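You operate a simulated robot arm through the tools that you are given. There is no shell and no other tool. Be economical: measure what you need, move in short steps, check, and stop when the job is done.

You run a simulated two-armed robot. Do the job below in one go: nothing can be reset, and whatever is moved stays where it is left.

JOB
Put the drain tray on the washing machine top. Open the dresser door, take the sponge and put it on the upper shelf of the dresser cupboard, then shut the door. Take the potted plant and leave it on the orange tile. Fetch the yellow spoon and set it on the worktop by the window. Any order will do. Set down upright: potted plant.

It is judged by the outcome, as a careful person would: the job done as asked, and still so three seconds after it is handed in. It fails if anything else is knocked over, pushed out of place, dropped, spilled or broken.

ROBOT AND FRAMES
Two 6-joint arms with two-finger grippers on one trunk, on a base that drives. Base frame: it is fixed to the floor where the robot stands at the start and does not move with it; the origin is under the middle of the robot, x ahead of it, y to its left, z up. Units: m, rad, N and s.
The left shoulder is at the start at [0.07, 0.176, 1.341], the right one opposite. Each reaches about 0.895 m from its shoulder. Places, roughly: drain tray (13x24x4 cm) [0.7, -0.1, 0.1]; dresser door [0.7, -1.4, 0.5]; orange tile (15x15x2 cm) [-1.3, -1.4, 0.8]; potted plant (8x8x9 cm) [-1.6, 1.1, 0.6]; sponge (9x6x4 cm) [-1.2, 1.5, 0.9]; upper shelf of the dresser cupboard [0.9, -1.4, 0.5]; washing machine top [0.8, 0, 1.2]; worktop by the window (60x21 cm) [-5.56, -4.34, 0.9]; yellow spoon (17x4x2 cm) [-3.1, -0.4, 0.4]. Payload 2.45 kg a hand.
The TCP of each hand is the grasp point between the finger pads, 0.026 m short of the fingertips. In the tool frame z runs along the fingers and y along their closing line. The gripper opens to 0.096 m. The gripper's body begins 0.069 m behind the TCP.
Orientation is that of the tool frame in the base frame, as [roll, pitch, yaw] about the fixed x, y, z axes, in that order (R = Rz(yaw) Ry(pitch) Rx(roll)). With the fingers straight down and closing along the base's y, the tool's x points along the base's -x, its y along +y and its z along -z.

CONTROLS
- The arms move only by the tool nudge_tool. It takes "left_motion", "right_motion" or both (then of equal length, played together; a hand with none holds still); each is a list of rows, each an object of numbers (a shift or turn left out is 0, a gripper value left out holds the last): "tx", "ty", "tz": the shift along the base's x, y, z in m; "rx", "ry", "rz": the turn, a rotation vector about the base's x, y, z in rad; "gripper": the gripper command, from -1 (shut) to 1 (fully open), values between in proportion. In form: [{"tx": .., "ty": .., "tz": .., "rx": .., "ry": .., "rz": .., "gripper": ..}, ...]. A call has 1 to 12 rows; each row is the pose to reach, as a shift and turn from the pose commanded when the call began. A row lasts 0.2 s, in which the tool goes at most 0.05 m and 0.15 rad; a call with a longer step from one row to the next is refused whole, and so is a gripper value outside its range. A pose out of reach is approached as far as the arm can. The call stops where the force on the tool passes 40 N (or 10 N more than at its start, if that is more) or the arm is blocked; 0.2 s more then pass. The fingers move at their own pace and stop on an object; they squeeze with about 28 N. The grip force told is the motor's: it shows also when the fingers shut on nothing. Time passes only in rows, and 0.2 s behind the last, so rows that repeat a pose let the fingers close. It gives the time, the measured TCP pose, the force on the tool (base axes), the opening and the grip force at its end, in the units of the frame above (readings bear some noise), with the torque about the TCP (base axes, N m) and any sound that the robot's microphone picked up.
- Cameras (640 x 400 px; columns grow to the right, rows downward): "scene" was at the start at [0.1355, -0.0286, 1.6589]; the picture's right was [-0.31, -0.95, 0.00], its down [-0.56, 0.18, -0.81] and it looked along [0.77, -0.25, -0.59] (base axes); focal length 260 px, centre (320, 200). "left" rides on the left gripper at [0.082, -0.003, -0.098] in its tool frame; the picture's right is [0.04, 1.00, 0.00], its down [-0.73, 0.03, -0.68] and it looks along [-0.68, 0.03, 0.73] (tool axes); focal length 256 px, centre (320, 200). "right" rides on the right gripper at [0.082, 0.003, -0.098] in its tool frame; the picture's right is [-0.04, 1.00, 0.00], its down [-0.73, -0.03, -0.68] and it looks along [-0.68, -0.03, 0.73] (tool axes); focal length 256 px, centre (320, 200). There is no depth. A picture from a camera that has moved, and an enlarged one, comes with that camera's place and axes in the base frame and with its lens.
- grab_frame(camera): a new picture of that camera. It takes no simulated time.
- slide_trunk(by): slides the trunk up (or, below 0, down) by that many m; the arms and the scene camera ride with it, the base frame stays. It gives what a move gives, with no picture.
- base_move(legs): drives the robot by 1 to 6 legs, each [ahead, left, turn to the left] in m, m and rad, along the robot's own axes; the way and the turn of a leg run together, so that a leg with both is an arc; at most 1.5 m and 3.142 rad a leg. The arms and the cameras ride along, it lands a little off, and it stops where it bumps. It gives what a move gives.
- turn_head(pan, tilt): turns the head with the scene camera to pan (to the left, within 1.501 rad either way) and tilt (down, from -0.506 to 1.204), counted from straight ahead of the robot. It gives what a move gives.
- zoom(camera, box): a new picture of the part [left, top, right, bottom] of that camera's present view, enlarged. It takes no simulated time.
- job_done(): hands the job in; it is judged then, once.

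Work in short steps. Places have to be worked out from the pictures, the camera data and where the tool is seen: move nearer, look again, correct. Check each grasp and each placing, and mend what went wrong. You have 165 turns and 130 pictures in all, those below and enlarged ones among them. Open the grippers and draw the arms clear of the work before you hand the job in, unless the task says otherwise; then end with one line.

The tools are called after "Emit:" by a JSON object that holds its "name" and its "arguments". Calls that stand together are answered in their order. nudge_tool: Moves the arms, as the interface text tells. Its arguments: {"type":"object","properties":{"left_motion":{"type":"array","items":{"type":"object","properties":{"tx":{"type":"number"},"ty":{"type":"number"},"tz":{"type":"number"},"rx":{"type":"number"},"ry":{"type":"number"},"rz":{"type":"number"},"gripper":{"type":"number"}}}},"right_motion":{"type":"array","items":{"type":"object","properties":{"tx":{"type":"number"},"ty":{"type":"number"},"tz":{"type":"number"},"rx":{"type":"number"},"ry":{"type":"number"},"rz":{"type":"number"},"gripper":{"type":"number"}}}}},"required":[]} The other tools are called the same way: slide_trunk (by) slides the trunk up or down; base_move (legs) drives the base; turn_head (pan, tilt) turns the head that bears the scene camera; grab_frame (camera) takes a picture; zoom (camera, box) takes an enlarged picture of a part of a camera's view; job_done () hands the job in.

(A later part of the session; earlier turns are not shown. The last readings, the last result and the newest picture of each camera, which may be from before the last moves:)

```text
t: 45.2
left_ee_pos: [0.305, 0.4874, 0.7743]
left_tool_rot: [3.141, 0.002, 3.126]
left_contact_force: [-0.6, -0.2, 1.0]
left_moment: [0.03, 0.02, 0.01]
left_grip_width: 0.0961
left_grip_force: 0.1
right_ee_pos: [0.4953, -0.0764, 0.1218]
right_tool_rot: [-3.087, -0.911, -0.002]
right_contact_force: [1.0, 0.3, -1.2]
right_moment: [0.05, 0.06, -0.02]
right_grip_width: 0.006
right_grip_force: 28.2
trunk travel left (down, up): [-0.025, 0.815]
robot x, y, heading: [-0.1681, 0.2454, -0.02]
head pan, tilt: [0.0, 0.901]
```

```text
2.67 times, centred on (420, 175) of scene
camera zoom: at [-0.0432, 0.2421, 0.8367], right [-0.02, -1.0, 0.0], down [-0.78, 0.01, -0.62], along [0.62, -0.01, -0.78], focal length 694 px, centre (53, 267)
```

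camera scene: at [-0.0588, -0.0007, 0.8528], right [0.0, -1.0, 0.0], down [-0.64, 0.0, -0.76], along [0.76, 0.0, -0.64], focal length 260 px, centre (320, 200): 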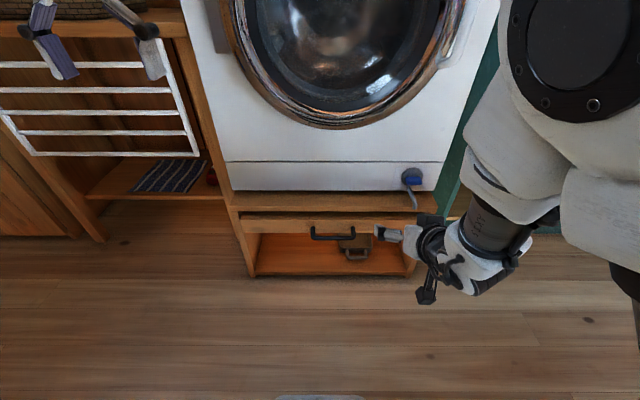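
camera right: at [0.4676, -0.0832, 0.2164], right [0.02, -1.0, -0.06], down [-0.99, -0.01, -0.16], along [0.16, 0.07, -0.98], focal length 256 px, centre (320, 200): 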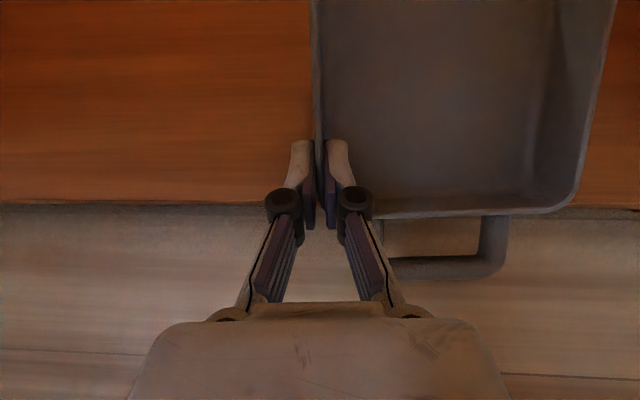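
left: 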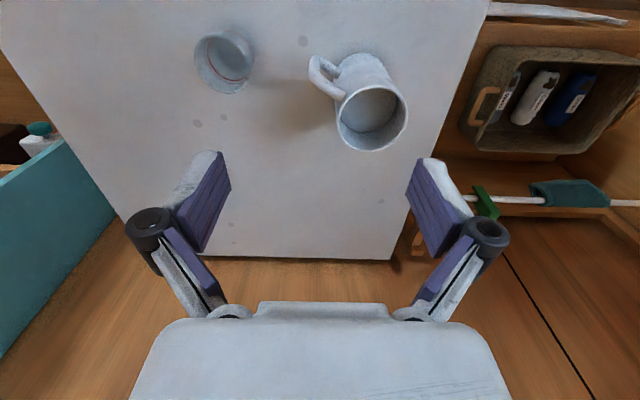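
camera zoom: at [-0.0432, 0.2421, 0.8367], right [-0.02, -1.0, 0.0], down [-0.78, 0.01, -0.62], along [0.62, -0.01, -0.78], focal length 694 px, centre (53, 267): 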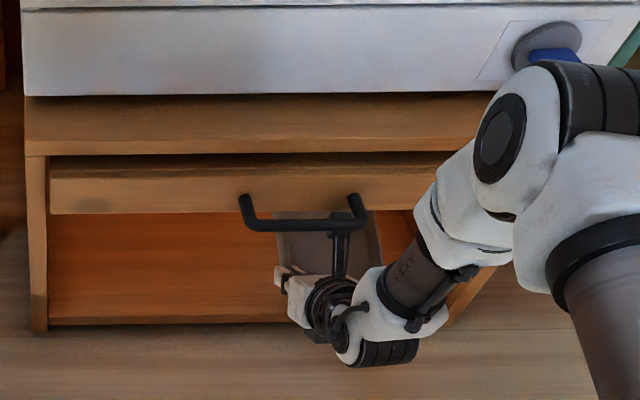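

The tray is held, about 1.2 N. Now I back the base away 0.45 m.

Emit:
{"name": "base_move", "arguments": {"legs": [[-0.45, 0, 0]]}}

Emit:
{"name": "grab_frame", "arguments": {"camera": "scene"}}

```text
t: 47.9
left_ee_pos: [-0.1411, 0.4954, 0.7731]
left_tool_rot: [3.141, -0.001, 3.123]
left_contact_force: [0.7, -0.6, -0.5]
left_moment: [0.01, -0.02, 0.0]
left_grip_width: 0.0961
left_grip_force: 0.2
right_ee_pos: [0.0491, -0.0673, 0.121]
right_tool_rot: [-3.088, -0.912, 0.0]
right_contact_force: [0.4, 0.8, -1.3]
right_moment: [0.05, 0.08, 0.02]
right_grip_width: 0.0059
right_grip_force: 27.9
trunk travel left (down, up): [-0.025, 0.815]
robot x, y, heading: [-0.6206, 0.2504, -0.024]
head pan, tilt: [0.0, 0.901]
```

```text
100 pictures are left
camera scene: at [-0.4903, 0.2504, 0.8367], right [-0.02, -1.0, 0.0], down [-0.78, 0.01, -0.62], along [0.62, -0.01, -0.78], focal length 260 px, centre (320, 200)
```

scene: 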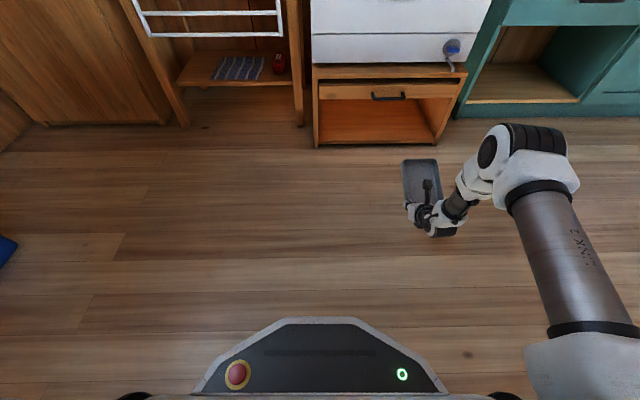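

Tray held level. Raise trunk to the top.

Emit:
{"name": "slide_trunk", "arguments": {"by": 0.4}}

Emit:
{"name": "slide_trunk", "arguments": {"by": 0.4}}

Emit:
{"name": "nudge_tool", "arguments": {"right_motion": [{"tz": 0.04, "gripper": -1}, {"tz": 0.08}, {"tz": 0.12}, {"tz": 0.16}, {"tz": 0.2}, {"tz": 0.24}, {"tz": 0.28}, {"tz": 0.32}, {"tz": 0.36}, {"tz": 0.38}]}}

Emit:
{"name": "grab_frame", "arguments": {"camera": "scene"}}

```text
t: 51.8
left_ee_pos: [-0.1422, 0.4952, 1.1734]
left_tool_rot: [-3.142, 0.0, 3.123]
left_contact_force: [-0.1, -0.1, -0.5]
left_moment: [0.01, 0.01, -0.02]
left_grip_width: 0.0958
left_grip_force: 0.1
right_ee_pos: [0.049, -0.0673, 0.5223]
right_tool_rot: [-3.087, -0.911, 0.001]
right_contact_force: [-0.7, 0.6, -1.0]
right_moment: [0.05, 0.1, 0.0]
right_grip_width: 0.0058
right_grip_force: 27.6
trunk travel left (down, up): [-0.425, 0.415]
robot x, y, heading: [-0.6184, 0.256, -0.018]
head pan, tilt: [0.0, 0.901]
```

```text
t: 55.6
left_ee_pos: [-0.142, 0.4945, 1.5738]
left_tool_rot: [3.141, 0.0, 3.123]
left_contact_force: [-0.3, -0.3, 0.3]
left_moment: [-0.01, 0.01, -0.02]
left_grip_width: 0.096
left_grip_force: 0.0
right_ee_pos: [0.0469, -0.067, 0.9207]
right_tool_rot: [-3.088, -0.911, 0.0]
right_contact_force: [0.6, 0.0, -0.4]
right_moment: [0.06, 0.1, 0.0]
right_grip_width: 0.0061
right_grip_force: 27.7
trunk travel left (down, up): [-0.825, 0.015]
robot x, y, heading: [-0.619, 0.2563, -0.026]
head pan, tilt: [0.0, 0.901]
```

```text
t: 57.8
left_ee_pos: [-0.1423, 0.4954, 1.574]
left_tool_rot: [3.14, 0.001, 3.121]
left_contact_force: [-0.6, 0.0, 1.2]
left_moment: [-0.02, 0.0, 0.0]
left_grip_width: 0.096
left_grip_force: 0.0
right_ee_pos: [0.052, -0.0654, 1.3043]
right_tool_rot: [-3.078, -0.909, 0.0]
right_contact_force: [-0.5, -0.4, -1.9]
right_moment: [0.03, 0.1, -0.04]
right_grip_width: 0.0061
right_grip_force: 28.1
right hand out of reach, approached as far as the arm can: row 5, 6, 7, 8, 9, 10
trunk travel left (down, up): [-0.825, 0.015]
robot x, y, heading: [-0.6138, 0.2507, -0.022]
head pan, tilt: [0.0, 0.901]
```

```text
99 pictures are left
camera scene: at [-0.491, 0.2505, 1.6367], right [-0.02, -1.0, 0.0], down [-0.78, 0.01, -0.62], along [0.62, -0.01, -0.78], focal length 260 px, centre (320, 200)
```

scene: 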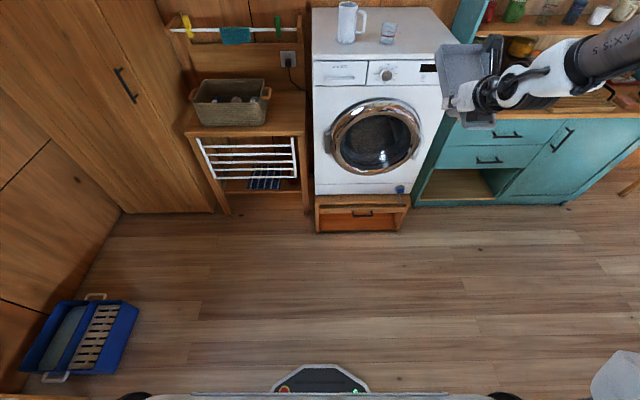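

Tray bottom ≈1.26, above the machine top 1.19. I sidestep right 0.085 and drive forward 0.45, then look.

Emit:
{"name": "base_move", "arguments": {"legs": [[0, -0.085, 0], [0.45, 0, 0]]}}

Emit:
{"name": "grab_frame", "arguments": {"camera": "scene"}}

Emit:
{"name": "grab_frame", "arguments": {"camera": "right"}}

```text
t: 61.2
left_ee_pos: [0.3034, 0.3998, 1.5747]
left_tool_rot: [-3.14, 0.0, 3.123]
left_contact_force: [-1.3, 0.1, 0.3]
left_moment: [-0.01, -0.05, -0.01]
left_grip_width: 0.0959
left_grip_force: 0.0
right_ee_pos: [0.4977, -0.1606, 1.3041]
right_tool_rot: [-3.076, -0.912, -0.003]
right_contact_force: [0.4, -0.1, -1.2]
right_moment: [0.07, 0.1, 0.0]
right_grip_width: 0.0062
right_grip_force: 27.6
trunk travel left (down, up): [-0.825, 0.015]
robot x, y, heading: [-0.1735, 0.1604, -0.028]
head pan, tilt: [0.0, 0.901]
```

```text
98 pictures are left
camera scene: at [-0.0462, 0.1561, 1.6369], right [-0.02, -1.0, 0.0], down [-0.78, 0.02, -0.62], along [0.62, -0.01, -0.78], focal length 260 px, centre (320, 200)
```

scene: 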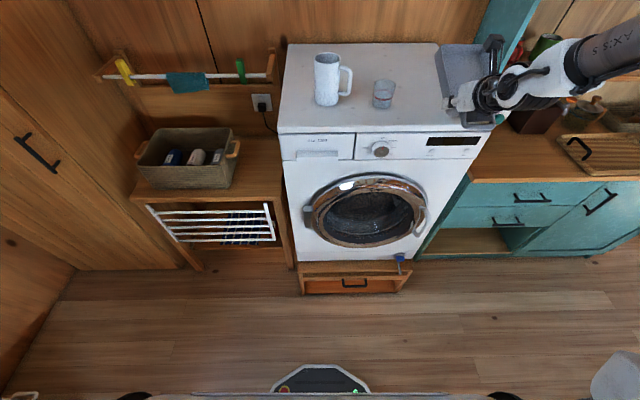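

```text
97 pictures are left
camera right: at [0.4693, -0.1698, 1.4291], right [0.03, -1.0, -0.07], down [-0.99, -0.01, -0.16], along [0.16, 0.08, -0.98], focal length 256 px, centre (320, 200)
```

right: 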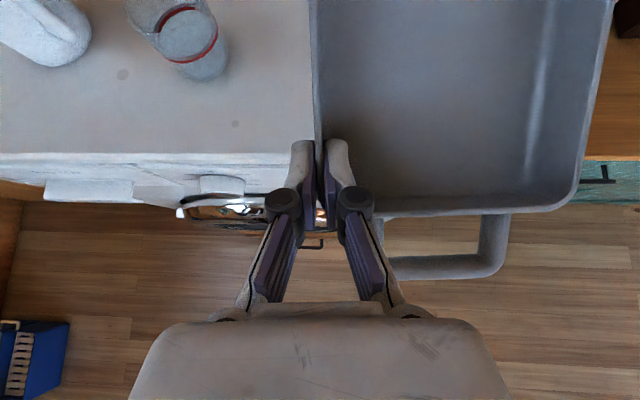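

Clear: machine right edge y≈-0.33, glass edge ≈-0.05. Forward 0.15 m more, left 0.015.

Emit:
{"name": "base_move", "arguments": {"legs": [[0.15, 0.018, 0]]}}

Emit:
{"name": "grab_frame", "arguments": {"camera": "right"}}

Emit:
{"name": "turn_head", "arguments": {"pan": -0.4, "tilt": 0.7}}

Emit:
{"name": "grab_frame", "arguments": {"camera": "scene"}}

```text
t: 62.5
left_ee_pos: [0.4512, 0.4149, 1.5762]
left_tool_rot: [-3.141, 0.001, 3.119]
left_contact_force: [0.5, 0.4, -0.7]
left_moment: [0.01, -0.06, 0.0]
left_grip_width: 0.0959
left_grip_force: 0.0
right_ee_pos: [0.6448, -0.1483, 1.3034]
right_tool_rot: [-3.075, -0.914, -0.005]
right_contact_force: [-0.9, 0.4, -1.0]
right_moment: [0.05, 0.05, -0.01]
right_grip_width: 0.0059
right_grip_force: 28.2
trunk travel left (down, up): [-0.825, 0.015]
robot x, y, heading: [-0.0249, 0.1742, -0.024]
head pan, tilt: [0.0, 0.901]
```

```text
96 pictures are left
camera right: at [0.617, -0.1558, 1.4298], right [0.02, -1.0, -0.07], down [-0.99, -0.01, -0.16], along [0.16, 0.07, -0.98], focal length 256 px, centre (320, 200)
```

right: 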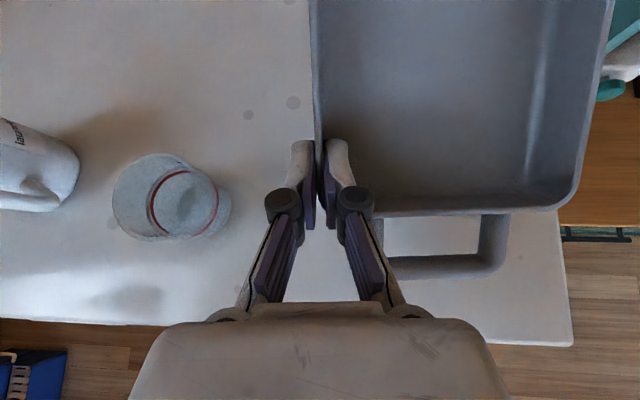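

```text
t: 63.4
left_ee_pos: [0.4557, 0.4145, 1.5738]
left_tool_rot: [-3.141, -0.003, 3.12]
left_contact_force: [0.3, -0.1, 0.2]
left_moment: [-0.02, 0.03, 0.01]
left_grip_width: 0.096
left_grip_force: 0.0
right_ee_pos: [0.6488, -0.1469, 1.3028]
right_tool_rot: [-3.077, -0.91, -0.003]
right_contact_force: [0.5, 0.4, -2.1]
right_moment: [0.06, 0.09, 0.02]
right_grip_width: 0.0062
right_grip_force: 28.0
trunk travel left (down, up): [-0.825, 0.015]
robot x, y, heading: [-0.0246, 0.176, -0.02]
head pan, tilt: [-0.4, 0.7]
```

```text
95 pictures are left
camera scene: at [0.1093, 0.1383, 1.6526], right [-0.41, -0.91, 0.0], down [-0.59, 0.26, -0.76], along [0.7, -0.31, -0.65], focal length 260 px, centre (320, 200)
```

scene: 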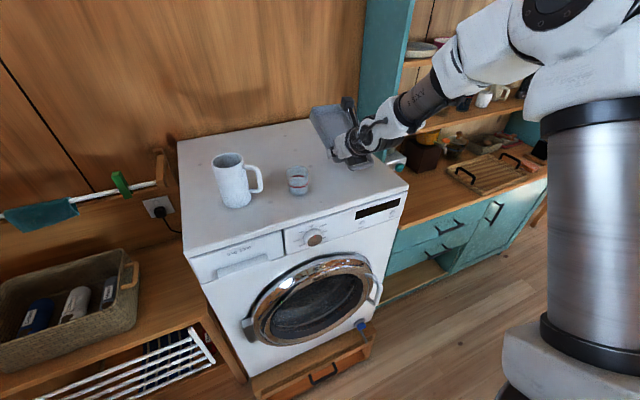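

Tray is over the free right part. Lower it gently until contact (~6.5 cm).

Emit:
{"name": "nudge_tool", "arguments": {"right_motion": [{"tz": -0.02, "gripper": -1}, {"tz": -0.04}, {"tz": -0.052}, {"tz": -0.057}, {"tz": -0.061}]}}

Emit:
{"name": "grab_frame", "arguments": {"camera": "right"}}

```text
t: 64.6
left_ee_pos: [0.4506, 0.4202, 1.5747]
left_tool_rot: [-3.138, 0.004, 3.121]
left_contact_force: [0.0, 1.5, 0.8]
left_moment: [-0.01, 0.0, -0.02]
left_grip_width: 0.096
left_grip_force: 0.0
right_ee_pos: [0.6467, -0.1434, 1.2494]
right_tool_rot: [-3.075, -0.922, 0.007]
right_contact_force: [9.1, -0.4, 39.6]
right_moment: [-1.63, 1.45, 0.24]
right_grip_width: 0.0058
right_grip_force: 27.8
trunk travel left (down, up): [-0.825, 0.015]
robot x, y, heading: [-0.0185, 0.1721, -0.023]
head pan, tilt: [-0.4, 0.7]
```

```text
94 pictures are left
camera right: at [0.6185, -0.153, 1.3746], right [0.03, -1.0, -0.07], down [-0.98, -0.02, -0.17], along [0.17, 0.08, -0.98], focal length 256 px, centre (320, 200)
```

right: 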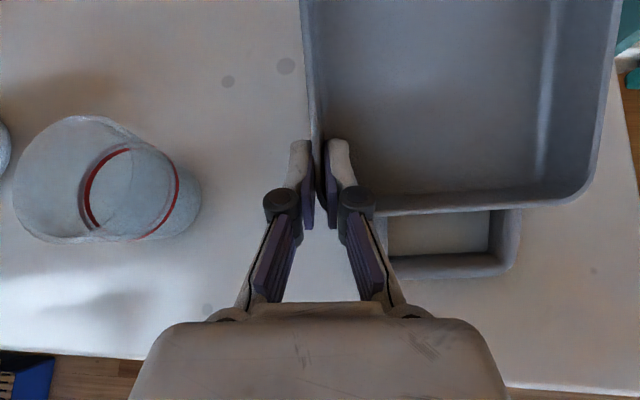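

Contact with ~40 N: the tray is down. Ease up slightly and open.

Emit:
{"name": "nudge_tool", "arguments": {"right_motion": [{"tz": 0.003, "gripper": -1}, {"tz": 0.005, "gripper": -0.5}, {"tz": 0.005, "gripper": -0.3}, {"tz": 0.005, "gripper": -0.3}]}}

Emit:
{"name": "grab_frame", "arguments": {"camera": "right"}}

```text
t: 65.6
left_ee_pos: [0.452, 0.4183, 1.5741]
left_tool_rot: [-3.141, 0.002, 3.12]
left_contact_force: [0.3, 0.3, 0.5]
left_moment: [-0.02, 0.01, -0.01]
left_grip_width: 0.096
left_grip_force: 0.0
right_ee_pos: [0.6455, -0.1457, 1.2467]
right_tool_rot: [-3.068, -0.908, -0.002]
right_contact_force: [-1.3, 4.8, 13.0]
right_moment: [-0.3, 0.14, -0.12]
right_grip_width: 0.0309
right_grip_force: 0.1
trunk travel left (down, up): [-0.825, 0.015]
robot x, y, heading: [-0.0246, 0.1747, -0.024]
head pan, tilt: [-0.4, 0.7]
```

```text
93 pictures are left
camera right: at [0.6185, -0.1541, 1.373], right [0.03, -1.0, -0.08], down [-0.99, -0.02, -0.16], along [0.16, 0.08, -0.98], focal length 256 px, centre (320, 200)
```

right: 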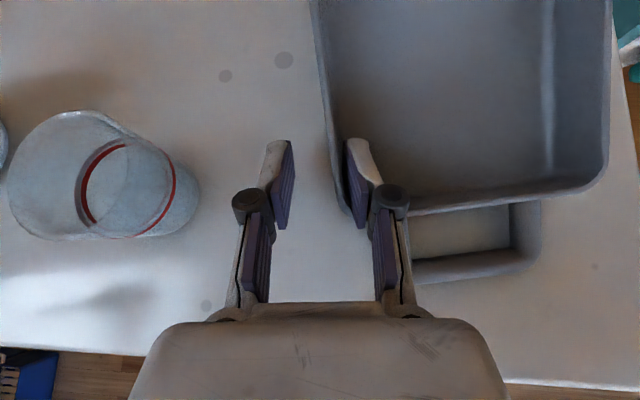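

Released. Raise the hand straight up 0.1 m and check.

Emit:
{"name": "nudge_tool", "arguments": {"right_motion": [{"tz": 0.02}, {"tz": 0.05}, {"tz": 0.08}, {"tz": 0.11}]}}

Emit:
{"name": "grab_frame", "arguments": {"camera": "right"}}

```text
t: 66.6
left_ee_pos: [0.4543, 0.415, 1.5746]
left_tool_rot: [3.141, -0.001, 3.121]
left_contact_force: [0.1, -0.7, 0.3]
left_moment: [-0.01, 0.01, -0.02]
left_grip_width: 0.0959
left_grip_force: 0.2
right_ee_pos: [0.6471, -0.1477, 1.3572]
right_tool_rot: [-3.076, -0.912, -0.003]
right_contact_force: [0.0, 0.9, 0.2]
right_moment: [-0.01, 0.01, -0.06]
right_grip_width: 0.0334
right_grip_force: 0.1
trunk travel left (down, up): [-0.825, 0.015]
robot x, y, heading: [-0.0217, 0.1782, -0.02]
head pan, tilt: [-0.4, 0.7]
```

```text
92 pictures are left
camera right: at [0.6193, -0.1558, 1.4823], right [0.02, -1.0, -0.07], down [-0.99, -0.01, -0.16], along [0.16, 0.07, -0.98], focal length 256 px, centre (320, 200)
```

right: 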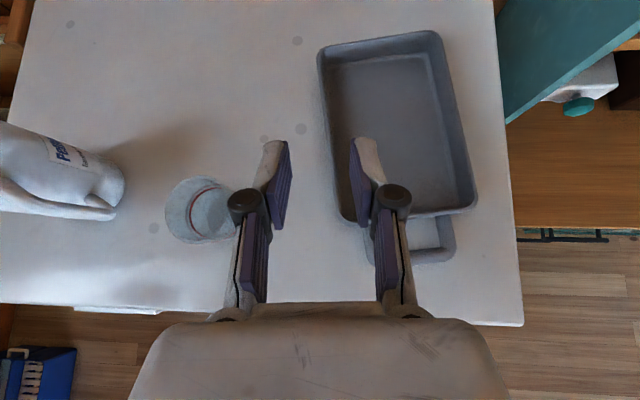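

Tray done. Now back off and look for the sponge and plant to the left-rear.

Emit:
{"name": "base_move", "arguments": {"legs": [[-0.55, 0, 0], [0, 0, 1.57]]}}

Emit:
{"name": "turn_head", "arguments": {"pan": 0.5, "tilt": 0.5}}

Emit:
{"name": "grab_frame", "arguments": {"camera": "scene"}}

Emit:
{"name": "turn_head", "arguments": {"pan": 1.4, "tilt": 0.5}}

Emit:
{"name": "grab_frame", "arguments": {"camera": "scene"}}

```text
t: 73.6
left_ee_pos: [-0.8196, 0.6611, 1.5734]
left_tool_rot: [-3.141, 0.0, -1.586]
left_contact_force: [0.6, 0.0, 0.6]
left_moment: [0.02, 0.04, 0.0]
left_grip_width: 0.0958
left_grip_force: 0.0
right_ee_pos: [-0.2595, 0.8578, 1.3567]
right_tool_rot: [-3.077, -0.911, 1.574]
right_contact_force: [0.7, -0.7, 1.1]
right_moment: [-0.01, -0.01, 0.03]
right_grip_width: 0.0336
right_grip_force: 0.0
trunk travel left (down, up): [-0.825, 0.015]
robot x, y, heading: [-0.574, 0.1866, 1.556]
head pan, tilt: [-0.4, 0.7]
```

```text
t: 74.8
left_ee_pos: [-0.8199, 0.6619, 1.5746]
left_tool_rot: [-3.14, 0.0, -1.587]
left_contact_force: [-0.4, 0.2, 0.3]
left_moment: [-0.02, 0.03, -0.02]
left_grip_width: 0.0958
left_grip_force: 0.0
right_ee_pos: [-0.2586, 0.8575, 1.3571]
right_tool_rot: [-3.077, -0.912, 1.573]
right_contact_force: [0.1, 0.1, 0.1]
right_moment: [0.01, -0.01, -0.02]
right_grip_width: 0.0337
right_grip_force: 0.1
trunk travel left (down, up): [-0.825, 0.015]
robot x, y, heading: [-0.5764, 0.1852, 1.557]
head pan, tilt: [0.499, 0.499]
```

```text
91 pictures are left
camera scene: at [-0.6161, 0.3159, 1.6706], right [0.89, 0.46, 0.0], down [0.22, -0.42, -0.88], along [-0.41, 0.78, -0.48], focal length 260 px, centre (320, 200)
```

scene: 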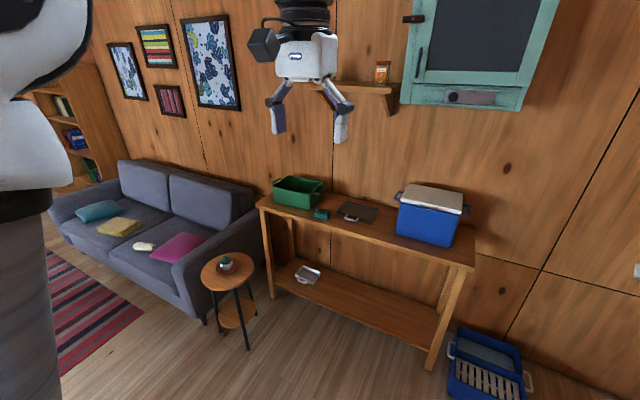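

```text
t: 76.0
left_ee_pos: [-0.8196, 0.6614, 1.5735]
left_tool_rot: [3.139, -0.001, -1.586]
left_contact_force: [0.5, 0.0, 0.3]
left_moment: [0.0, 0.03, 0.0]
left_grip_width: 0.0959
left_grip_force: 0.1
right_ee_pos: [-0.2589, 0.8584, 1.3566]
right_tool_rot: [-3.076, -0.911, 1.574]
right_contact_force: [0.2, -0.1, -0.4]
right_moment: [0.03, -0.04, 0.02]
right_grip_width: 0.0336
right_grip_force: 0.0
trunk travel left (down, up): [-0.825, 0.015]
robot x, y, heading: [-0.5756, 0.1871, 1.551]
head pan, tilt: [1.4, 0.499]
```

```text
90 pictures are left
camera scene: at [-0.6633, 0.2523, 1.6706], right [0.19, 0.98, 0.0], down [0.47, -0.09, -0.88], along [-0.86, 0.16, -0.48], focal length 260 px, centre (320, 200)
```

scene: 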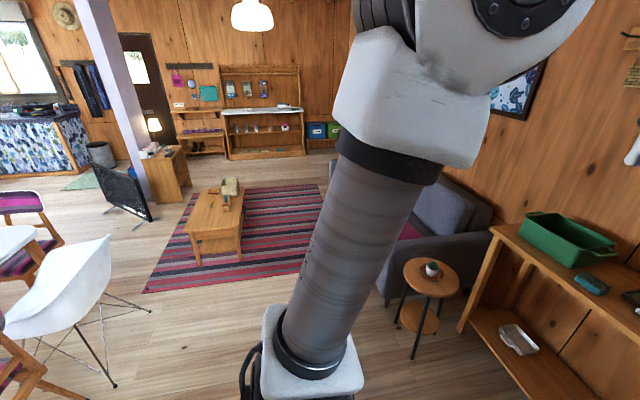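

Sponge ≈(-1.21,1.46,0.87) on the side table; plant ≈(-1.64,1.08) on the stool. I pull the right hand back, then drive beside the table so the left hand can take the sponge.

Emit:
{"name": "nudge_tool", "arguments": {"right_motion": [{"ty": -0.04, "tx": 0.01}, {"ty": -0.08, "tx": 0.02}, {"ty": -0.12, "tx": 0.03}, {"ty": -0.16, "tx": 0.04}, {"ty": -0.2, "tx": 0.05}, {"ty": -0.24, "tx": 0.05}]}}

Emit:
{"name": "base_move", "arguments": {"legs": [[0, 0.43, 0.02], [0.5, 0, 0]]}}

Emit:
{"name": "turn_head", "arguments": {"pan": 0.1, "tilt": 0.85}}

Emit:
{"name": "grab_frame", "arguments": {"camera": "scene"}}

Emit:
{"name": "grab_frame", "arguments": {"camera": "left"}}

```text
t: 77.4
left_ee_pos: [-0.8255, 0.6601, 1.5733]
left_tool_rot: [-3.134, 0.0, -1.587]
left_contact_force: [-1.5, -0.2, 0.4]
left_moment: [0.03, -0.07, -0.01]
left_grip_width: 0.0959
left_grip_force: 0.0
right_ee_pos: [-0.3564, 0.6785, 1.3139]
right_tool_rot: [-3.083, -0.911, 1.58]
right_contact_force: [-1.4, -0.7, 0.4]
right_moment: [0.07, -0.1, -0.09]
right_grip_width: 0.0333
right_grip_force: 0.0
right hand out of reach, approached as far as the arm can: row 1, 2, 3, 4, 5, 6
trunk travel left (down, up): [-0.825, 0.015]
robot x, y, heading: [-0.5767, 0.183, 1.553]
head pan, tilt: [1.4, 0.499]
```

```text
t: 82.6
left_ee_pos: [-1.2676, 1.1501, 1.5751]
left_tool_rot: [3.142, 0.0, -1.564]
left_contact_force: [0.8, -0.8, -0.4]
left_moment: [0.03, -0.03, -0.04]
left_grip_width: 0.096
left_grip_force: 0.0
right_ee_pos: [-0.8002, 1.1773, 1.3111]
right_tool_rot: [-3.075, -0.91, 1.597]
right_contact_force: [-0.7, -0.2, -0.2]
right_moment: [0.02, 0.03, -0.02]
right_grip_width: 0.0335
right_grip_force: 0.0
trunk travel left (down, up): [-0.825, 0.015]
robot x, y, heading: [-1.0118, 0.6823, 1.578]
head pan, tilt: [1.4, 0.499]
```

```text
t: 84.1
left_ee_pos: [-1.2679, 1.1536, 1.5745]
left_tool_rot: [-3.141, -0.001, -1.563]
left_contact_force: [0.1, -0.8, 0.5]
left_moment: [0.01, 0.02, -0.01]
left_grip_width: 0.0958
left_grip_force: 0.0
right_ee_pos: [-0.8005, 1.1789, 1.312]
right_tool_rot: [-3.077, -0.907, 1.596]
right_contact_force: [-0.8, -0.6, 0.5]
right_moment: [0.0, -0.01, -0.02]
right_grip_width: 0.0334
right_grip_force: 0.0
trunk travel left (down, up): [-0.825, 0.015]
robot x, y, heading: [-1.0126, 0.6835, 1.578]
head pan, tilt: [0.099, 0.85]
```

```text
89 pictures are left
camera scene: at [-1.0204, 0.8091, 1.6406], right [0.99, 0.11, 0.0], down [0.08, -0.75, -0.66], along [-0.07, 0.66, -0.75], focal length 260 px, centre (320, 200)
```

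scene: 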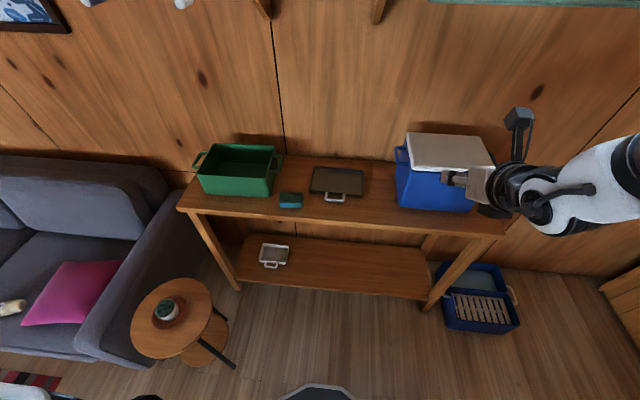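

```text
88 pictures are left
camera left: at [-1.2631, 1.0709, 1.6714], right [-1.0, -0.05, 0.0], down [-0.04, 0.73, 0.68], along [-0.03, 0.68, -0.73], focal length 256 px, centre (320, 200)
```

left: 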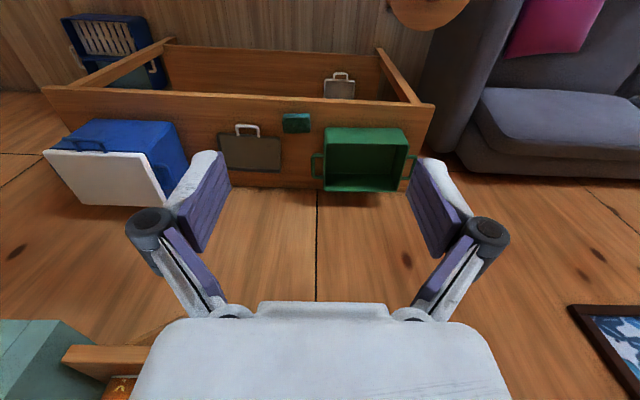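

Sponge centre ≈(-1.202,1.463,0.885), long side along x. I turn the left hand 90° so it closes along y, then lower the trunk 0.3.

Emit:
{"name": "nudge_tool", "arguments": {"left_motion": [{"rz": 0.143, "tx": 0.006}, {"rz": 0.286, "tx": 0.012}, {"rz": 0.429, "tx": 0.018}, {"rz": 0.572, "tx": 0.024}, {"rz": 0.715, "tx": 0.03}, {"rz": 0.858, "tx": 0.036}, {"rz": 1.0, "tx": 0.042}, {"rz": 1.143, "tx": 0.048}, {"rz": 1.286, "tx": 0.054}, {"rz": 1.429, "tx": 0.06}, {"rz": 1.563, "tx": 0.065}]}}

Emit:
{"name": "slide_trunk", "arguments": {"by": -0.3}}

Emit:
{"name": "nudge_tool", "arguments": {"left_motion": [{"ty": 0.05}, {"ty": 0.1}, {"ty": 0.15}, {"ty": 0.2}, {"ty": 0.25}, {"ty": 0.29}, {"ty": 0.309, "tz": -0.04}, {"ty": 0.309, "tz": -0.08}, {"ty": 0.309, "tz": -0.12}, {"ty": 0.309, "tz": -0.16}, {"ty": 0.309, "tz": -0.2}]}}

Emit:
{"name": "grab_frame", "arguments": {"camera": "left"}}

```text
t: 86.5
left_ee_pos: [-1.2021, 1.1527, 1.5741]
left_tool_rot: [3.141, 0.0, 0.003]
left_contact_force: [0.4, 0.5, 0.8]
left_moment: [-0.02, 0.03, 0.0]
left_grip_width: 0.096
left_grip_force: 0.0
right_ee_pos: [-0.8003, 1.1797, 1.3112]
right_tool_rot: [-3.074, -0.908, 1.596]
right_contact_force: [-0.2, -0.2, 0.9]
right_moment: [0.0, -0.01, -0.01]
right_grip_width: 0.0337
right_grip_force: 0.1
trunk travel left (down, up): [-0.825, 0.015]
robot x, y, heading: [-1.01, 0.6834, 1.576]
head pan, tilt: [0.099, 0.85]
```

```text
t: 89.5
left_ee_pos: [-1.2025, 1.1513, 1.2737]
left_tool_rot: [-3.14, 0.0, 0.001]
left_contact_force: [0.6, 0.2, 0.1]
left_moment: [0.03, 0.01, 0.0]
left_grip_width: 0.0957
left_grip_force: 0.0
right_ee_pos: [-0.801, 1.1792, 1.0105]
right_tool_rot: [-3.078, -0.906, 1.598]
right_contact_force: [-0.7, 0.2, -0.4]
right_moment: [0.0, 0.01, -0.02]
right_grip_width: 0.0338
right_grip_force: 0.2
trunk travel left (down, up): [-0.525, 0.315]
robot x, y, heading: [-1.01, 0.6799, 1.582]
head pan, tilt: [0.099, 0.85]
```

```text
t: 91.9
left_ee_pos: [-1.2109, 1.3845, 1.0734]
left_tool_rot: [3.139, 0.002, 0.0]
left_contact_force: [0.4, 0.2, 0.2]
left_moment: [0.01, -0.02, -0.01]
left_grip_width: 0.0958
left_grip_force: 0.0
left hand out of reach, approached as far as the arm can: row 3, 4, 5, 6, 7, 8, 9, 10, 11
right_ee_pos: [-0.801, 1.1801, 1.0097]
right_tool_rot: [-3.076, -0.905, 1.598]
right_contact_force: [-0.2, 0.8, 0.1]
right_moment: [-0.01, -0.02, -0.01]
right_grip_width: 0.0337
right_grip_force: 0.0
trunk travel left (down, up): [-0.525, 0.315]
robot x, y, heading: [-1.0139, 0.6799, 1.577]
head pan, tilt: [0.099, 0.85]
```

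```text
87 pictures are left
camera left: at [-1.1285, 1.3877, 1.171], right [0.04, -1.0, 0.0], down [-0.73, -0.03, 0.68], along [-0.68, -0.03, -0.73], focal length 256 px, centre (320, 200)
```

left: 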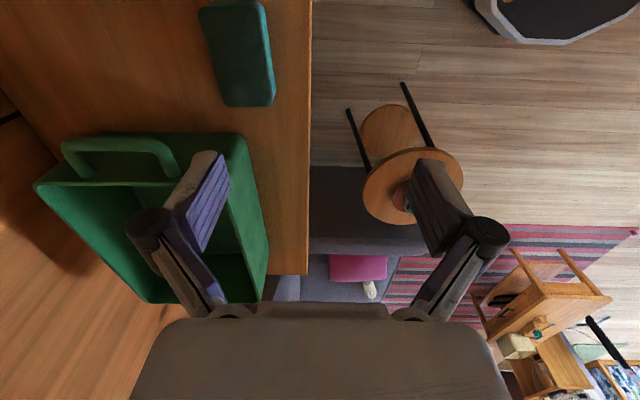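

Sponge confirmed at ≈(-1.195,1.461). Arm is at its limit; drive the base forward 0.08.

Emit:
{"name": "base_move", "arguments": {"legs": [[0.1, 0, 0]]}}

Emit:
{"name": "grab_frame", "arguments": {"camera": "left"}}

```text
t: 93.0
left_ee_pos: [-1.211, 1.4824, 1.0746]
left_tool_rot: [-3.141, 0.0, -0.001]
left_contact_force: [0.3, 0.8, -0.4]
left_moment: [-0.05, 0.0, -0.01]
left_grip_width: 0.0958
left_grip_force: 0.1
right_ee_pos: [-0.8018, 1.2794, 1.011]
right_tool_rot: [-3.076, -0.906, 1.599]
right_contact_force: [1.0, 0.3, -0.9]
right_moment: [-0.01, 0.03, -0.02]
right_grip_width: 0.0333
right_grip_force: 0.0
trunk travel left (down, up): [-0.525, 0.315]
robot x, y, heading: [-1.0154, 0.7841, 1.58]
head pan, tilt: [0.099, 0.85]
```

```text
86 pictures are left
camera left: at [-1.1292, 1.486, 1.1723], right [0.04, -1.0, 0.0], down [-0.73, -0.03, 0.68], along [-0.68, -0.03, -0.73], focal length 256 px, centre (320, 200)
```

left: 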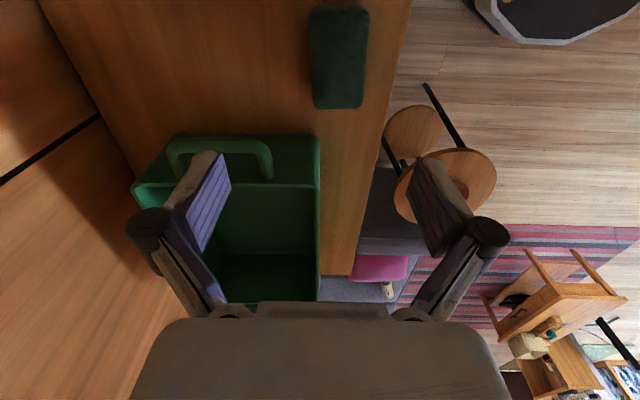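

Descend over the sponge to TCP z≈0.90 with y,x correction.

Emit:
{"name": "nudge_tool", "arguments": {"left_motion": [{"tx": 0.008, "ty": -0.01, "tz": -0.03}, {"tx": 0.017, "ty": -0.019, "tz": -0.07}, {"tx": 0.017, "ty": -0.019, "tz": -0.11}, {"tx": 0.017, "ty": -0.019, "tz": -0.14}, {"tx": 0.017, "ty": -0.019, "tz": -0.155}, {"tx": 0.017, "ty": -0.019, "tz": -0.167}, {"tx": 0.017, "ty": -0.019, "tz": -0.174}]}}

Emit:
{"name": "grab_frame", "arguments": {"camera": "left"}}

```text
t: 94.6
left_ee_pos: [-1.1954, 1.464, 0.9012]
left_tool_rot: [3.141, 0.0, 0.001]
left_contact_force: [0.6, -0.8, -0.5]
left_moment: [0.0, 0.02, 0.02]
left_grip_width: 0.0958
left_grip_force: 0.0
right_ee_pos: [-0.8021, 1.2798, 1.0098]
right_tool_rot: [-3.078, -0.908, 1.598]
right_contact_force: [0.0, 0.3, -0.1]
right_moment: [0.01, -0.02, 0.03]
right_grip_width: 0.0333
right_grip_force: 0.1
trunk travel left (down, up): [-0.525, 0.315]
robot x, y, heading: [-1.0147, 0.7789, 1.581]
head pan, tilt: [0.099, 0.85]
```

```text
85 pictures are left
camera left: at [-1.1121, 1.4672, 0.9982], right [0.04, -1.0, 0.0], down [-0.73, -0.03, 0.68], along [-0.68, -0.03, -0.73], focal length 256 px, centre (320, 200)
```

left: 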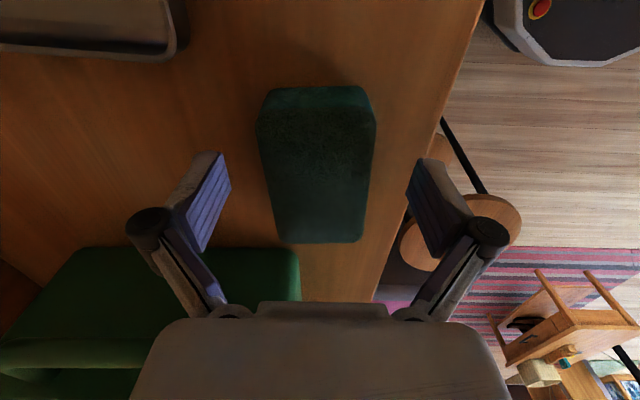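

The sponge's top seems at ≈0.885; go 16 mm lower and close.

Emit:
{"name": "nudge_tool", "arguments": {"left_motion": [{"tz": -0.008}, {"tz": -0.016}, {"tz": -0.016, "gripper": -1}, {"tz": -0.016, "gripper": -1}, {"tz": -0.016, "gripper": -1}]}}

Emit:
{"name": "nudge_tool", "arguments": {"left_motion": [{"tz": 0.03, "gripper": -1}, {"tz": 0.07, "gripper": -1}, {"tz": 0.11}, {"tz": 0.15}, {"tz": 0.19}]}}

Emit:
{"name": "grab_frame", "arguments": {"camera": "left"}}

```text
t: 95.8
left_ee_pos: [-1.1936, 1.4625, 0.8866]
left_tool_rot: [-3.138, 0.001, 0.0]
left_contact_force: [-0.3, 2.1, 9.2]
left_moment: [0.03, 0.02, 0.09]
left_grip_width: 0.0531
left_grip_force: 28.0
right_ee_pos: [-0.8009, 1.2784, 1.0107]
right_tool_rot: [-3.076, -0.909, 1.595]
right_contact_force: [-0.6, 0.3, -0.5]
right_moment: [0.02, -0.04, 0.0]
right_grip_width: 0.0334
right_grip_force: 0.0
trunk travel left (down, up): [-0.525, 0.315]
robot x, y, heading: [-1.0133, 0.7776, 1.574]
head pan, tilt: [0.099, 0.85]
```

```text
t: 97.0
left_ee_pos: [-1.1934, 1.4628, 1.0761]
left_tool_rot: [3.141, 0.001, 0.001]
left_contact_force: [0.3, -0.6, 0.1]
left_moment: [0.03, 0.04, 0.0]
left_grip_width: 0.0529
left_grip_force: 28.1
right_ee_pos: [-0.8011, 1.2783, 1.0114]
right_tool_rot: [-3.077, -0.907, 1.598]
right_contact_force: [-0.4, 0.6, -1.0]
right_moment: [0.0, -0.04, 0.01]
right_grip_width: 0.0337
right_grip_force: 0.1
trunk travel left (down, up): [-0.525, 0.315]
robot x, y, heading: [-1.0129, 0.7806, 1.578]
head pan, tilt: [0.099, 0.85]
```

```text
84 pictures are left
camera left: at [-1.1118, 1.4661, 1.1733], right [0.04, -1.0, 0.0], down [-0.73, -0.03, 0.68], along [-0.68, -0.03, -0.73], focal length 256 px, centre (320, 200)
```

left: 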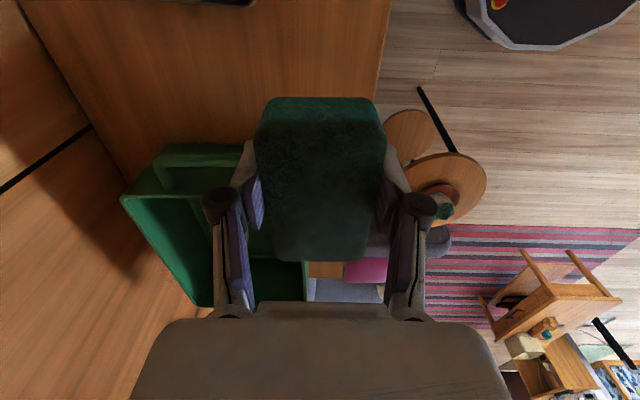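

Sponge held (5.3 cm). Now back off, turn left 90° to face the plant from the east and look.

Emit:
{"name": "base_move", "arguments": {"legs": [[-0.38, 0, 0], [0, 0, 1.57], [-0.1, -0.3, 0]]}}

Emit:
{"name": "turn_head", "arguments": {"pan": -0.3, "tilt": 0.8}}

Emit:
{"name": "grab_frame", "arguments": {"camera": "scene"}}

Emit:
{"name": "grab_frame", "arguments": {"camera": "right"}}

```text
t: 105.0
left_ee_pos: [-1.5958, 0.5116, 1.0754]
left_tool_rot: [3.141, 0.0, 1.589]
left_contact_force: [-0.6, -0.7, 0.1]
left_moment: [-0.01, 0.02, 0.01]
left_grip_width: 0.053
left_grip_force: 27.6
right_ee_pos: [-1.4178, 0.9067, 1.0117]
right_tool_rot: [-3.075, -0.907, -3.096]
right_contact_force: [-0.1, -0.2, -0.3]
right_moment: [-0.01, 0.03, 0.0]
right_grip_width: 0.0335
right_grip_force: 0.1
trunk travel left (down, up): [-0.525, 0.315]
robot x, y, heading: [-0.9176, 0.7024, -3.119]
head pan, tilt: [0.099, 0.85]
```

```text
t: 105.9
left_ee_pos: [-1.5957, 0.5103, 1.0746]
left_tool_rot: [-3.141, -0.001, 1.591]
left_contact_force: [0.2, 0.4, 0.4]
left_moment: [-0.01, 0.02, -0.02]
left_grip_width: 0.0528
left_grip_force: 28.5
right_ee_pos: [-1.4194, 0.9077, 1.0109]
right_tool_rot: [-3.076, -0.906, -3.095]
right_contact_force: [1.0, -0.2, -0.5]
right_moment: [0.0, -0.04, 0.01]
right_grip_width: 0.0334
right_grip_force: 0.0
trunk travel left (down, up): [-0.525, 0.315]
robot x, y, heading: [-0.9171, 0.7048, -3.116]
head pan, tilt: [-0.3, 0.799]
```

```text
83 pictures are left
camera scene: at [-1.0438, 0.7219, 1.3446], right [0.27, 0.96, 0.0], down [0.69, -0.19, -0.7], along [-0.67, 0.19, -0.72], focal length 260 px, centre (320, 200)
```

scene: 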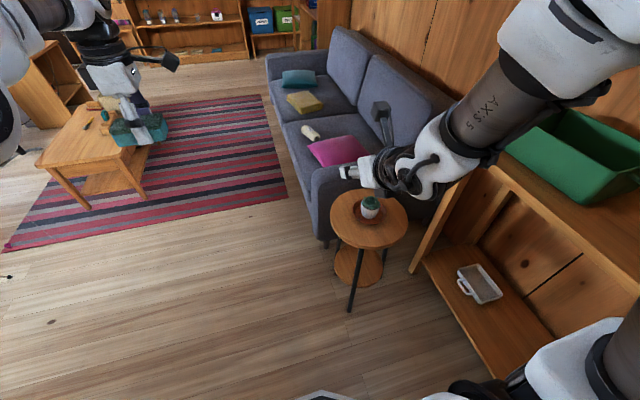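

```text
82 pictures are left
camera right: at [-1.3929, 0.9184, 1.1364], right [-0.07, 0.99, -0.07], down [0.99, 0.06, -0.16], along [-0.15, -0.08, -0.98], focal length 256 px, centre (320, 200)
```

right: 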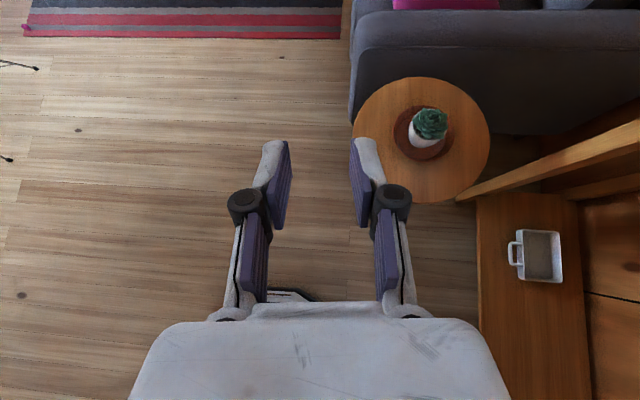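

I zoom on the plant to see the pot and the saucer.

Emit:
{"name": "zoom", "arguments": {"camera": "scene", "box": [320, 170, 420, 260]}}

Emit:
{"name": "zoom", "arguments": {"camera": "right", "box": [350, 70, 500, 210]}}

```text
4.44 times, centred on (370, 215) of scene
camera zoom: at [-1.0438, 0.7219, 1.3446], right [0.27, 0.96, 0.0], down [0.69, -0.19, -0.7], along [-0.67, 0.19, -0.72], focal length 1157 px, centre (98, 133)
```

zoom: 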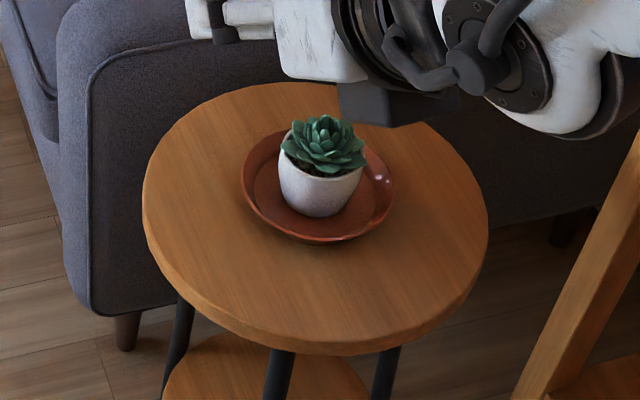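

```text
2.86 times, centred on (425, 140) of right
camera zoom: at [-1.3929, 0.9184, 1.1364], right [-0.07, 0.99, -0.07], down [0.99, 0.06, -0.16], along [-0.15, -0.08, -0.98], focal length 731 px, centre (20, 371)
```

zoom: 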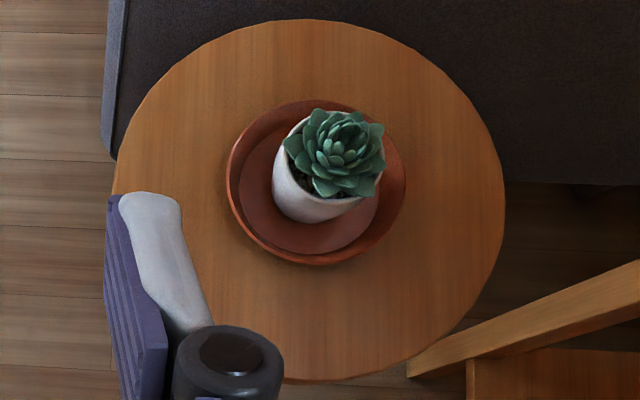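

Pot axis ≈(-1.632,1.087), pot bottom ≈0.58 in a separate saucer; I'll pinch its upper half at z≈0.625. Sidestep right 0.18, lower trunk 0.3, open the gripper.

Emit:
{"name": "base_move", "arguments": {"legs": [[0, -0.185, -0.01]]}}

Emit:
{"name": "slide_trunk", "arguments": {"by": -0.27}}

Emit:
{"name": "nudge_tool", "arguments": {"right_motion": [{"gripper": 1}, {"gripper": 1}]}}

Emit:
{"name": "grab_frame", "arguments": {"camera": "right"}}

Emit:
{"name": "grab_frame", "arguments": {"camera": "scene"}}

```text
t: 107.4
left_ee_pos: [-1.6012, 0.7036, 1.0748]
left_tool_rot: [-3.141, 0.001, 1.58]
left_contact_force: [-0.1, -0.2, -0.1]
left_moment: [0.02, 0.01, 0.01]
left_grip_width: 0.0527
left_grip_force: 27.8
right_ee_pos: [-1.4219, 1.0976, 1.0114]
right_tool_rot: [-3.075, -0.908, -3.106]
right_contact_force: [-0.4, -0.4, 0.1]
right_moment: [-0.03, -0.02, 0.02]
right_grip_width: 0.0334
right_grip_force: 0.1
trunk travel left (down, up): [-0.525, 0.315]
robot x, y, heading: [-0.9203, 0.8903, -3.126]
head pan, tilt: [-0.3, 0.799]
```

```text
t: 110.2
left_ee_pos: [-1.6015, 0.704, 0.8054]
left_tool_rot: [3.141, 0.001, 1.578]
left_contact_force: [0.4, -0.6, 0.4]
left_moment: [-0.04, 0.01, -0.03]
left_grip_width: 0.0529
left_grip_force: 28.1
right_ee_pos: [-1.4205, 1.0973, 0.7418]
right_tool_rot: [-3.077, -0.908, -3.103]
right_contact_force: [-0.4, -0.7, -0.2]
right_moment: [-0.01, 0.01, -0.03]
right_grip_width: 0.0337
right_grip_force: 0.1
trunk travel left (down, up): [-0.255, 0.585]
robot x, y, heading: [-0.9213, 0.8882, -3.125]
head pan, tilt: [-0.3, 0.799]
```

```text
t: 110.8
left_ee_pos: [-1.6004, 0.7035, 0.8051]
left_tool_rot: [3.141, 0.0, 1.581]
left_contact_force: [0.4, 0.8, -0.3]
left_moment: [0.01, 0.03, 0.01]
left_grip_width: 0.0529
left_grip_force: 27.5
right_ee_pos: [-1.4211, 1.0971, 0.7402]
right_tool_rot: [-3.078, -0.906, -3.104]
right_contact_force: [0.2, -0.9, 0.1]
right_moment: [-0.01, 0.02, -0.01]
right_grip_width: 0.0961
right_grip_force: 0.0
trunk travel left (down, up): [-0.255, 0.585]
robot x, y, heading: [-0.9212, 0.8946, -3.128]
head pan, tilt: [-0.3, 0.799]
```

```text
79 pictures are left
camera right: at [-1.3946, 1.1093, 0.8664], right [-0.06, 1.0, -0.07], down [0.99, 0.05, -0.16], along [-0.15, -0.08, -0.98], focal length 256 px, centre (320, 200)
```

right: 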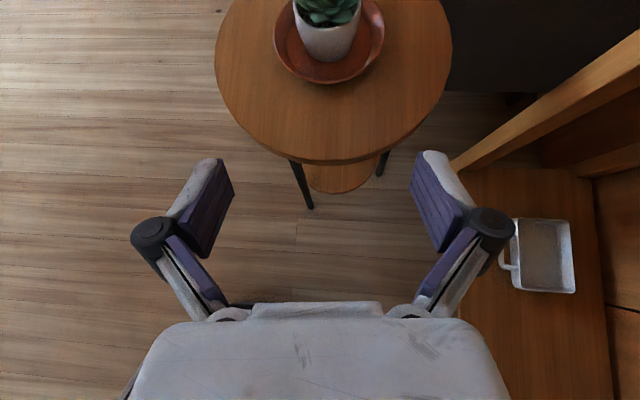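

```text
78 pictures are left
camera scene: at [-1.0474, 0.9095, 1.0746], right [0.28, 0.96, 0.0], down [0.69, -0.2, -0.7], along [-0.67, 0.2, -0.72], focal length 260 px, centre (320, 200)
```

scene: 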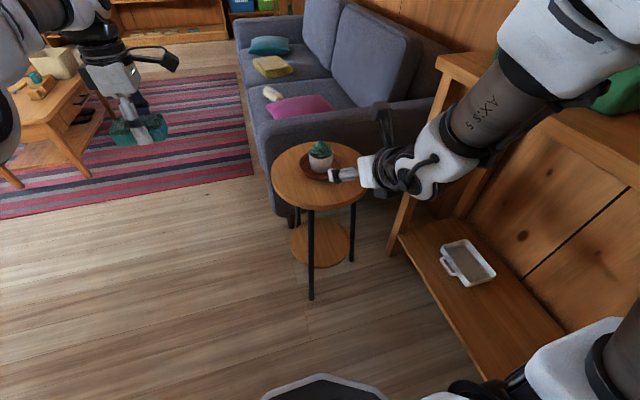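

Pot now at ≈(-1.63,1.084). Move in a straight slanted line to straddle it at z≈0.627.

Emit:
{"name": "nudge_tool", "arguments": {"right_motion": [{"tx": -0.04, "ty": -0.004, "tz": -0.02}, {"tx": -0.08, "ty": -0.008, "tz": -0.042}, {"tx": -0.12, "ty": -0.012, "tz": -0.064}, {"tx": -0.16, "ty": -0.013, "tz": -0.085}, {"tx": -0.185, "ty": -0.013, "tz": -0.1}]}}

Emit:
{"name": "grab_frame", "arguments": {"camera": "right"}}

Emit:
{"name": "zoom", "arguments": {"camera": "scene", "box": [250, 120, 420, 220]}}

```text
t: 112.0
left_ee_pos: [-1.6016, 0.7036, 0.805]
left_tool_rot: [3.14, 0.0, 1.581]
left_contact_force: [-0.1, 0.0, -0.1]
left_moment: [0.01, 0.01, -0.02]
left_grip_width: 0.0531
left_grip_force: 28.0
right_ee_pos: [-1.613, 1.0881, 0.6491]
right_tool_rot: [-3.053, -0.892, -3.104]
right_contact_force: [-0.1, 0.0, 0.0]
right_moment: [0.0, 0.0, 0.0]
right_grip_width: 0.096
right_grip_force: 0.0
right hand out of reach, approached as far as the arm can: row 1, 2, 3, 4, 5
trunk travel left (down, up): [-0.255, 0.585]
robot x, y, heading: [-0.9211, 0.8907, -3.126]
head pan, tilt: [-0.3, 0.799]
```

```text
77 pictures are left
camera right: at [-1.5888, 1.102, 0.7743], right [-0.08, 0.99, -0.09], down [0.99, 0.07, -0.15], along [-0.14, -0.1, -0.99], focal length 256 px, centre (320, 200)
```

right: 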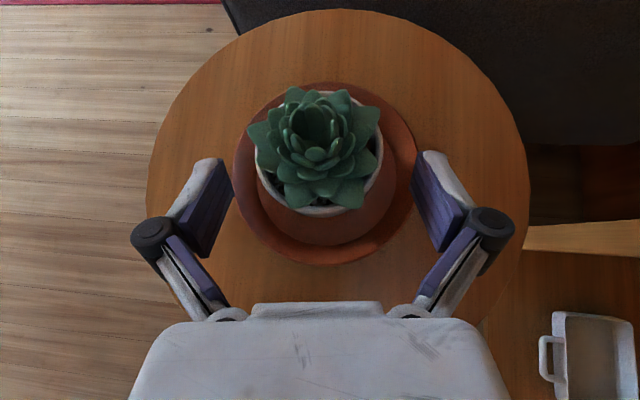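

```text
3.76 times, centred on (335, 170) of scene
camera zoom: at [-1.048, 0.9096, 1.0745], right [0.28, 0.96, 0.0], down [0.69, -0.2, -0.7], along [-0.67, 0.2, -0.72], focal length 980 px, centre (264, 313)
```

zoom: 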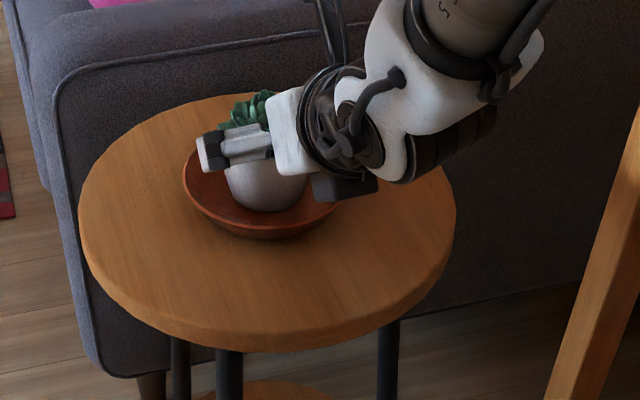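

Well centred laterally; need ~2 cm further in and ~2 cm lower. Use base and trunk.

Emit:
{"name": "base_move", "arguments": {"legs": [[0.02, 0, 0]]}}

Emit:
{"name": "slide_trunk", "arguments": {"by": -0.02}}

Emit:
{"name": "grab_frame", "arguments": {"camera": "right"}}

```text
t: 112.8
left_ee_pos: [-1.6213, 0.7026, 0.803]
left_tool_rot: [3.14, 0.001, 1.579]
left_contact_force: [0.8, 0.4, -0.6]
left_moment: [0.03, -0.06, -0.02]
left_grip_width: 0.0531
left_grip_force: 27.3
right_ee_pos: [-1.634, 1.0862, 0.6489]
right_tool_rot: [-3.051, -0.893, -3.102]
right_contact_force: [0.4, 1.0, 0.7]
right_moment: [-0.01, 0.03, -0.01]
right_grip_width: 0.0958
right_grip_force: 0.0
trunk travel left (down, up): [-0.255, 0.585]
robot x, y, heading: [-0.9385, 0.8846, -3.129]
head pan, tilt: [-0.3, 0.799]
```

```text
t: 113.4
left_ee_pos: [-1.6212, 0.7032, 0.786]
left_tool_rot: [-3.141, -0.001, 1.579]
left_contact_force: [0.2, 0.6, 1.2]
left_moment: [0.05, 0.0, 0.04]
left_grip_width: 0.053
left_grip_force: 28.4
right_ee_pos: [-1.6315, 1.0874, 0.6291]
right_tool_rot: [-3.054, -0.896, -3.104]
right_contact_force: [0.5, -0.4, 0.2]
right_moment: [-0.01, 0.01, -0.03]
right_grip_width: 0.0959
right_grip_force: 0.1
trunk travel left (down, up): [-0.235, 0.605]
robot x, y, heading: [-0.9429, 0.8896, -3.128]
head pan, tilt: [-0.3, 0.799]
```

```text
75 pictures are left
camera right: at [-1.6079, 1.1015, 0.7552], right [-0.08, 0.99, -0.09], down [0.99, 0.07, -0.15], along [-0.14, -0.1, -0.99], focal length 256 px, centre (320, 200)
```

right: 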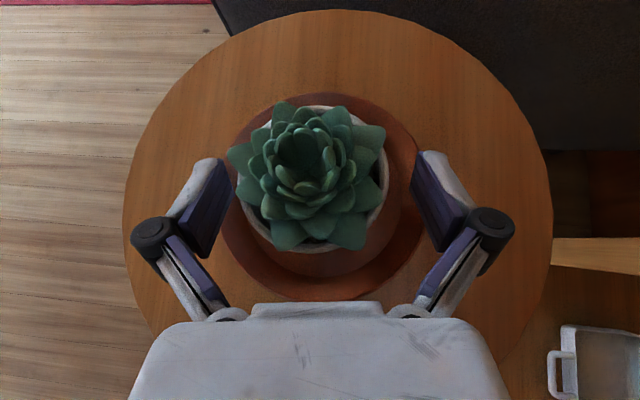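

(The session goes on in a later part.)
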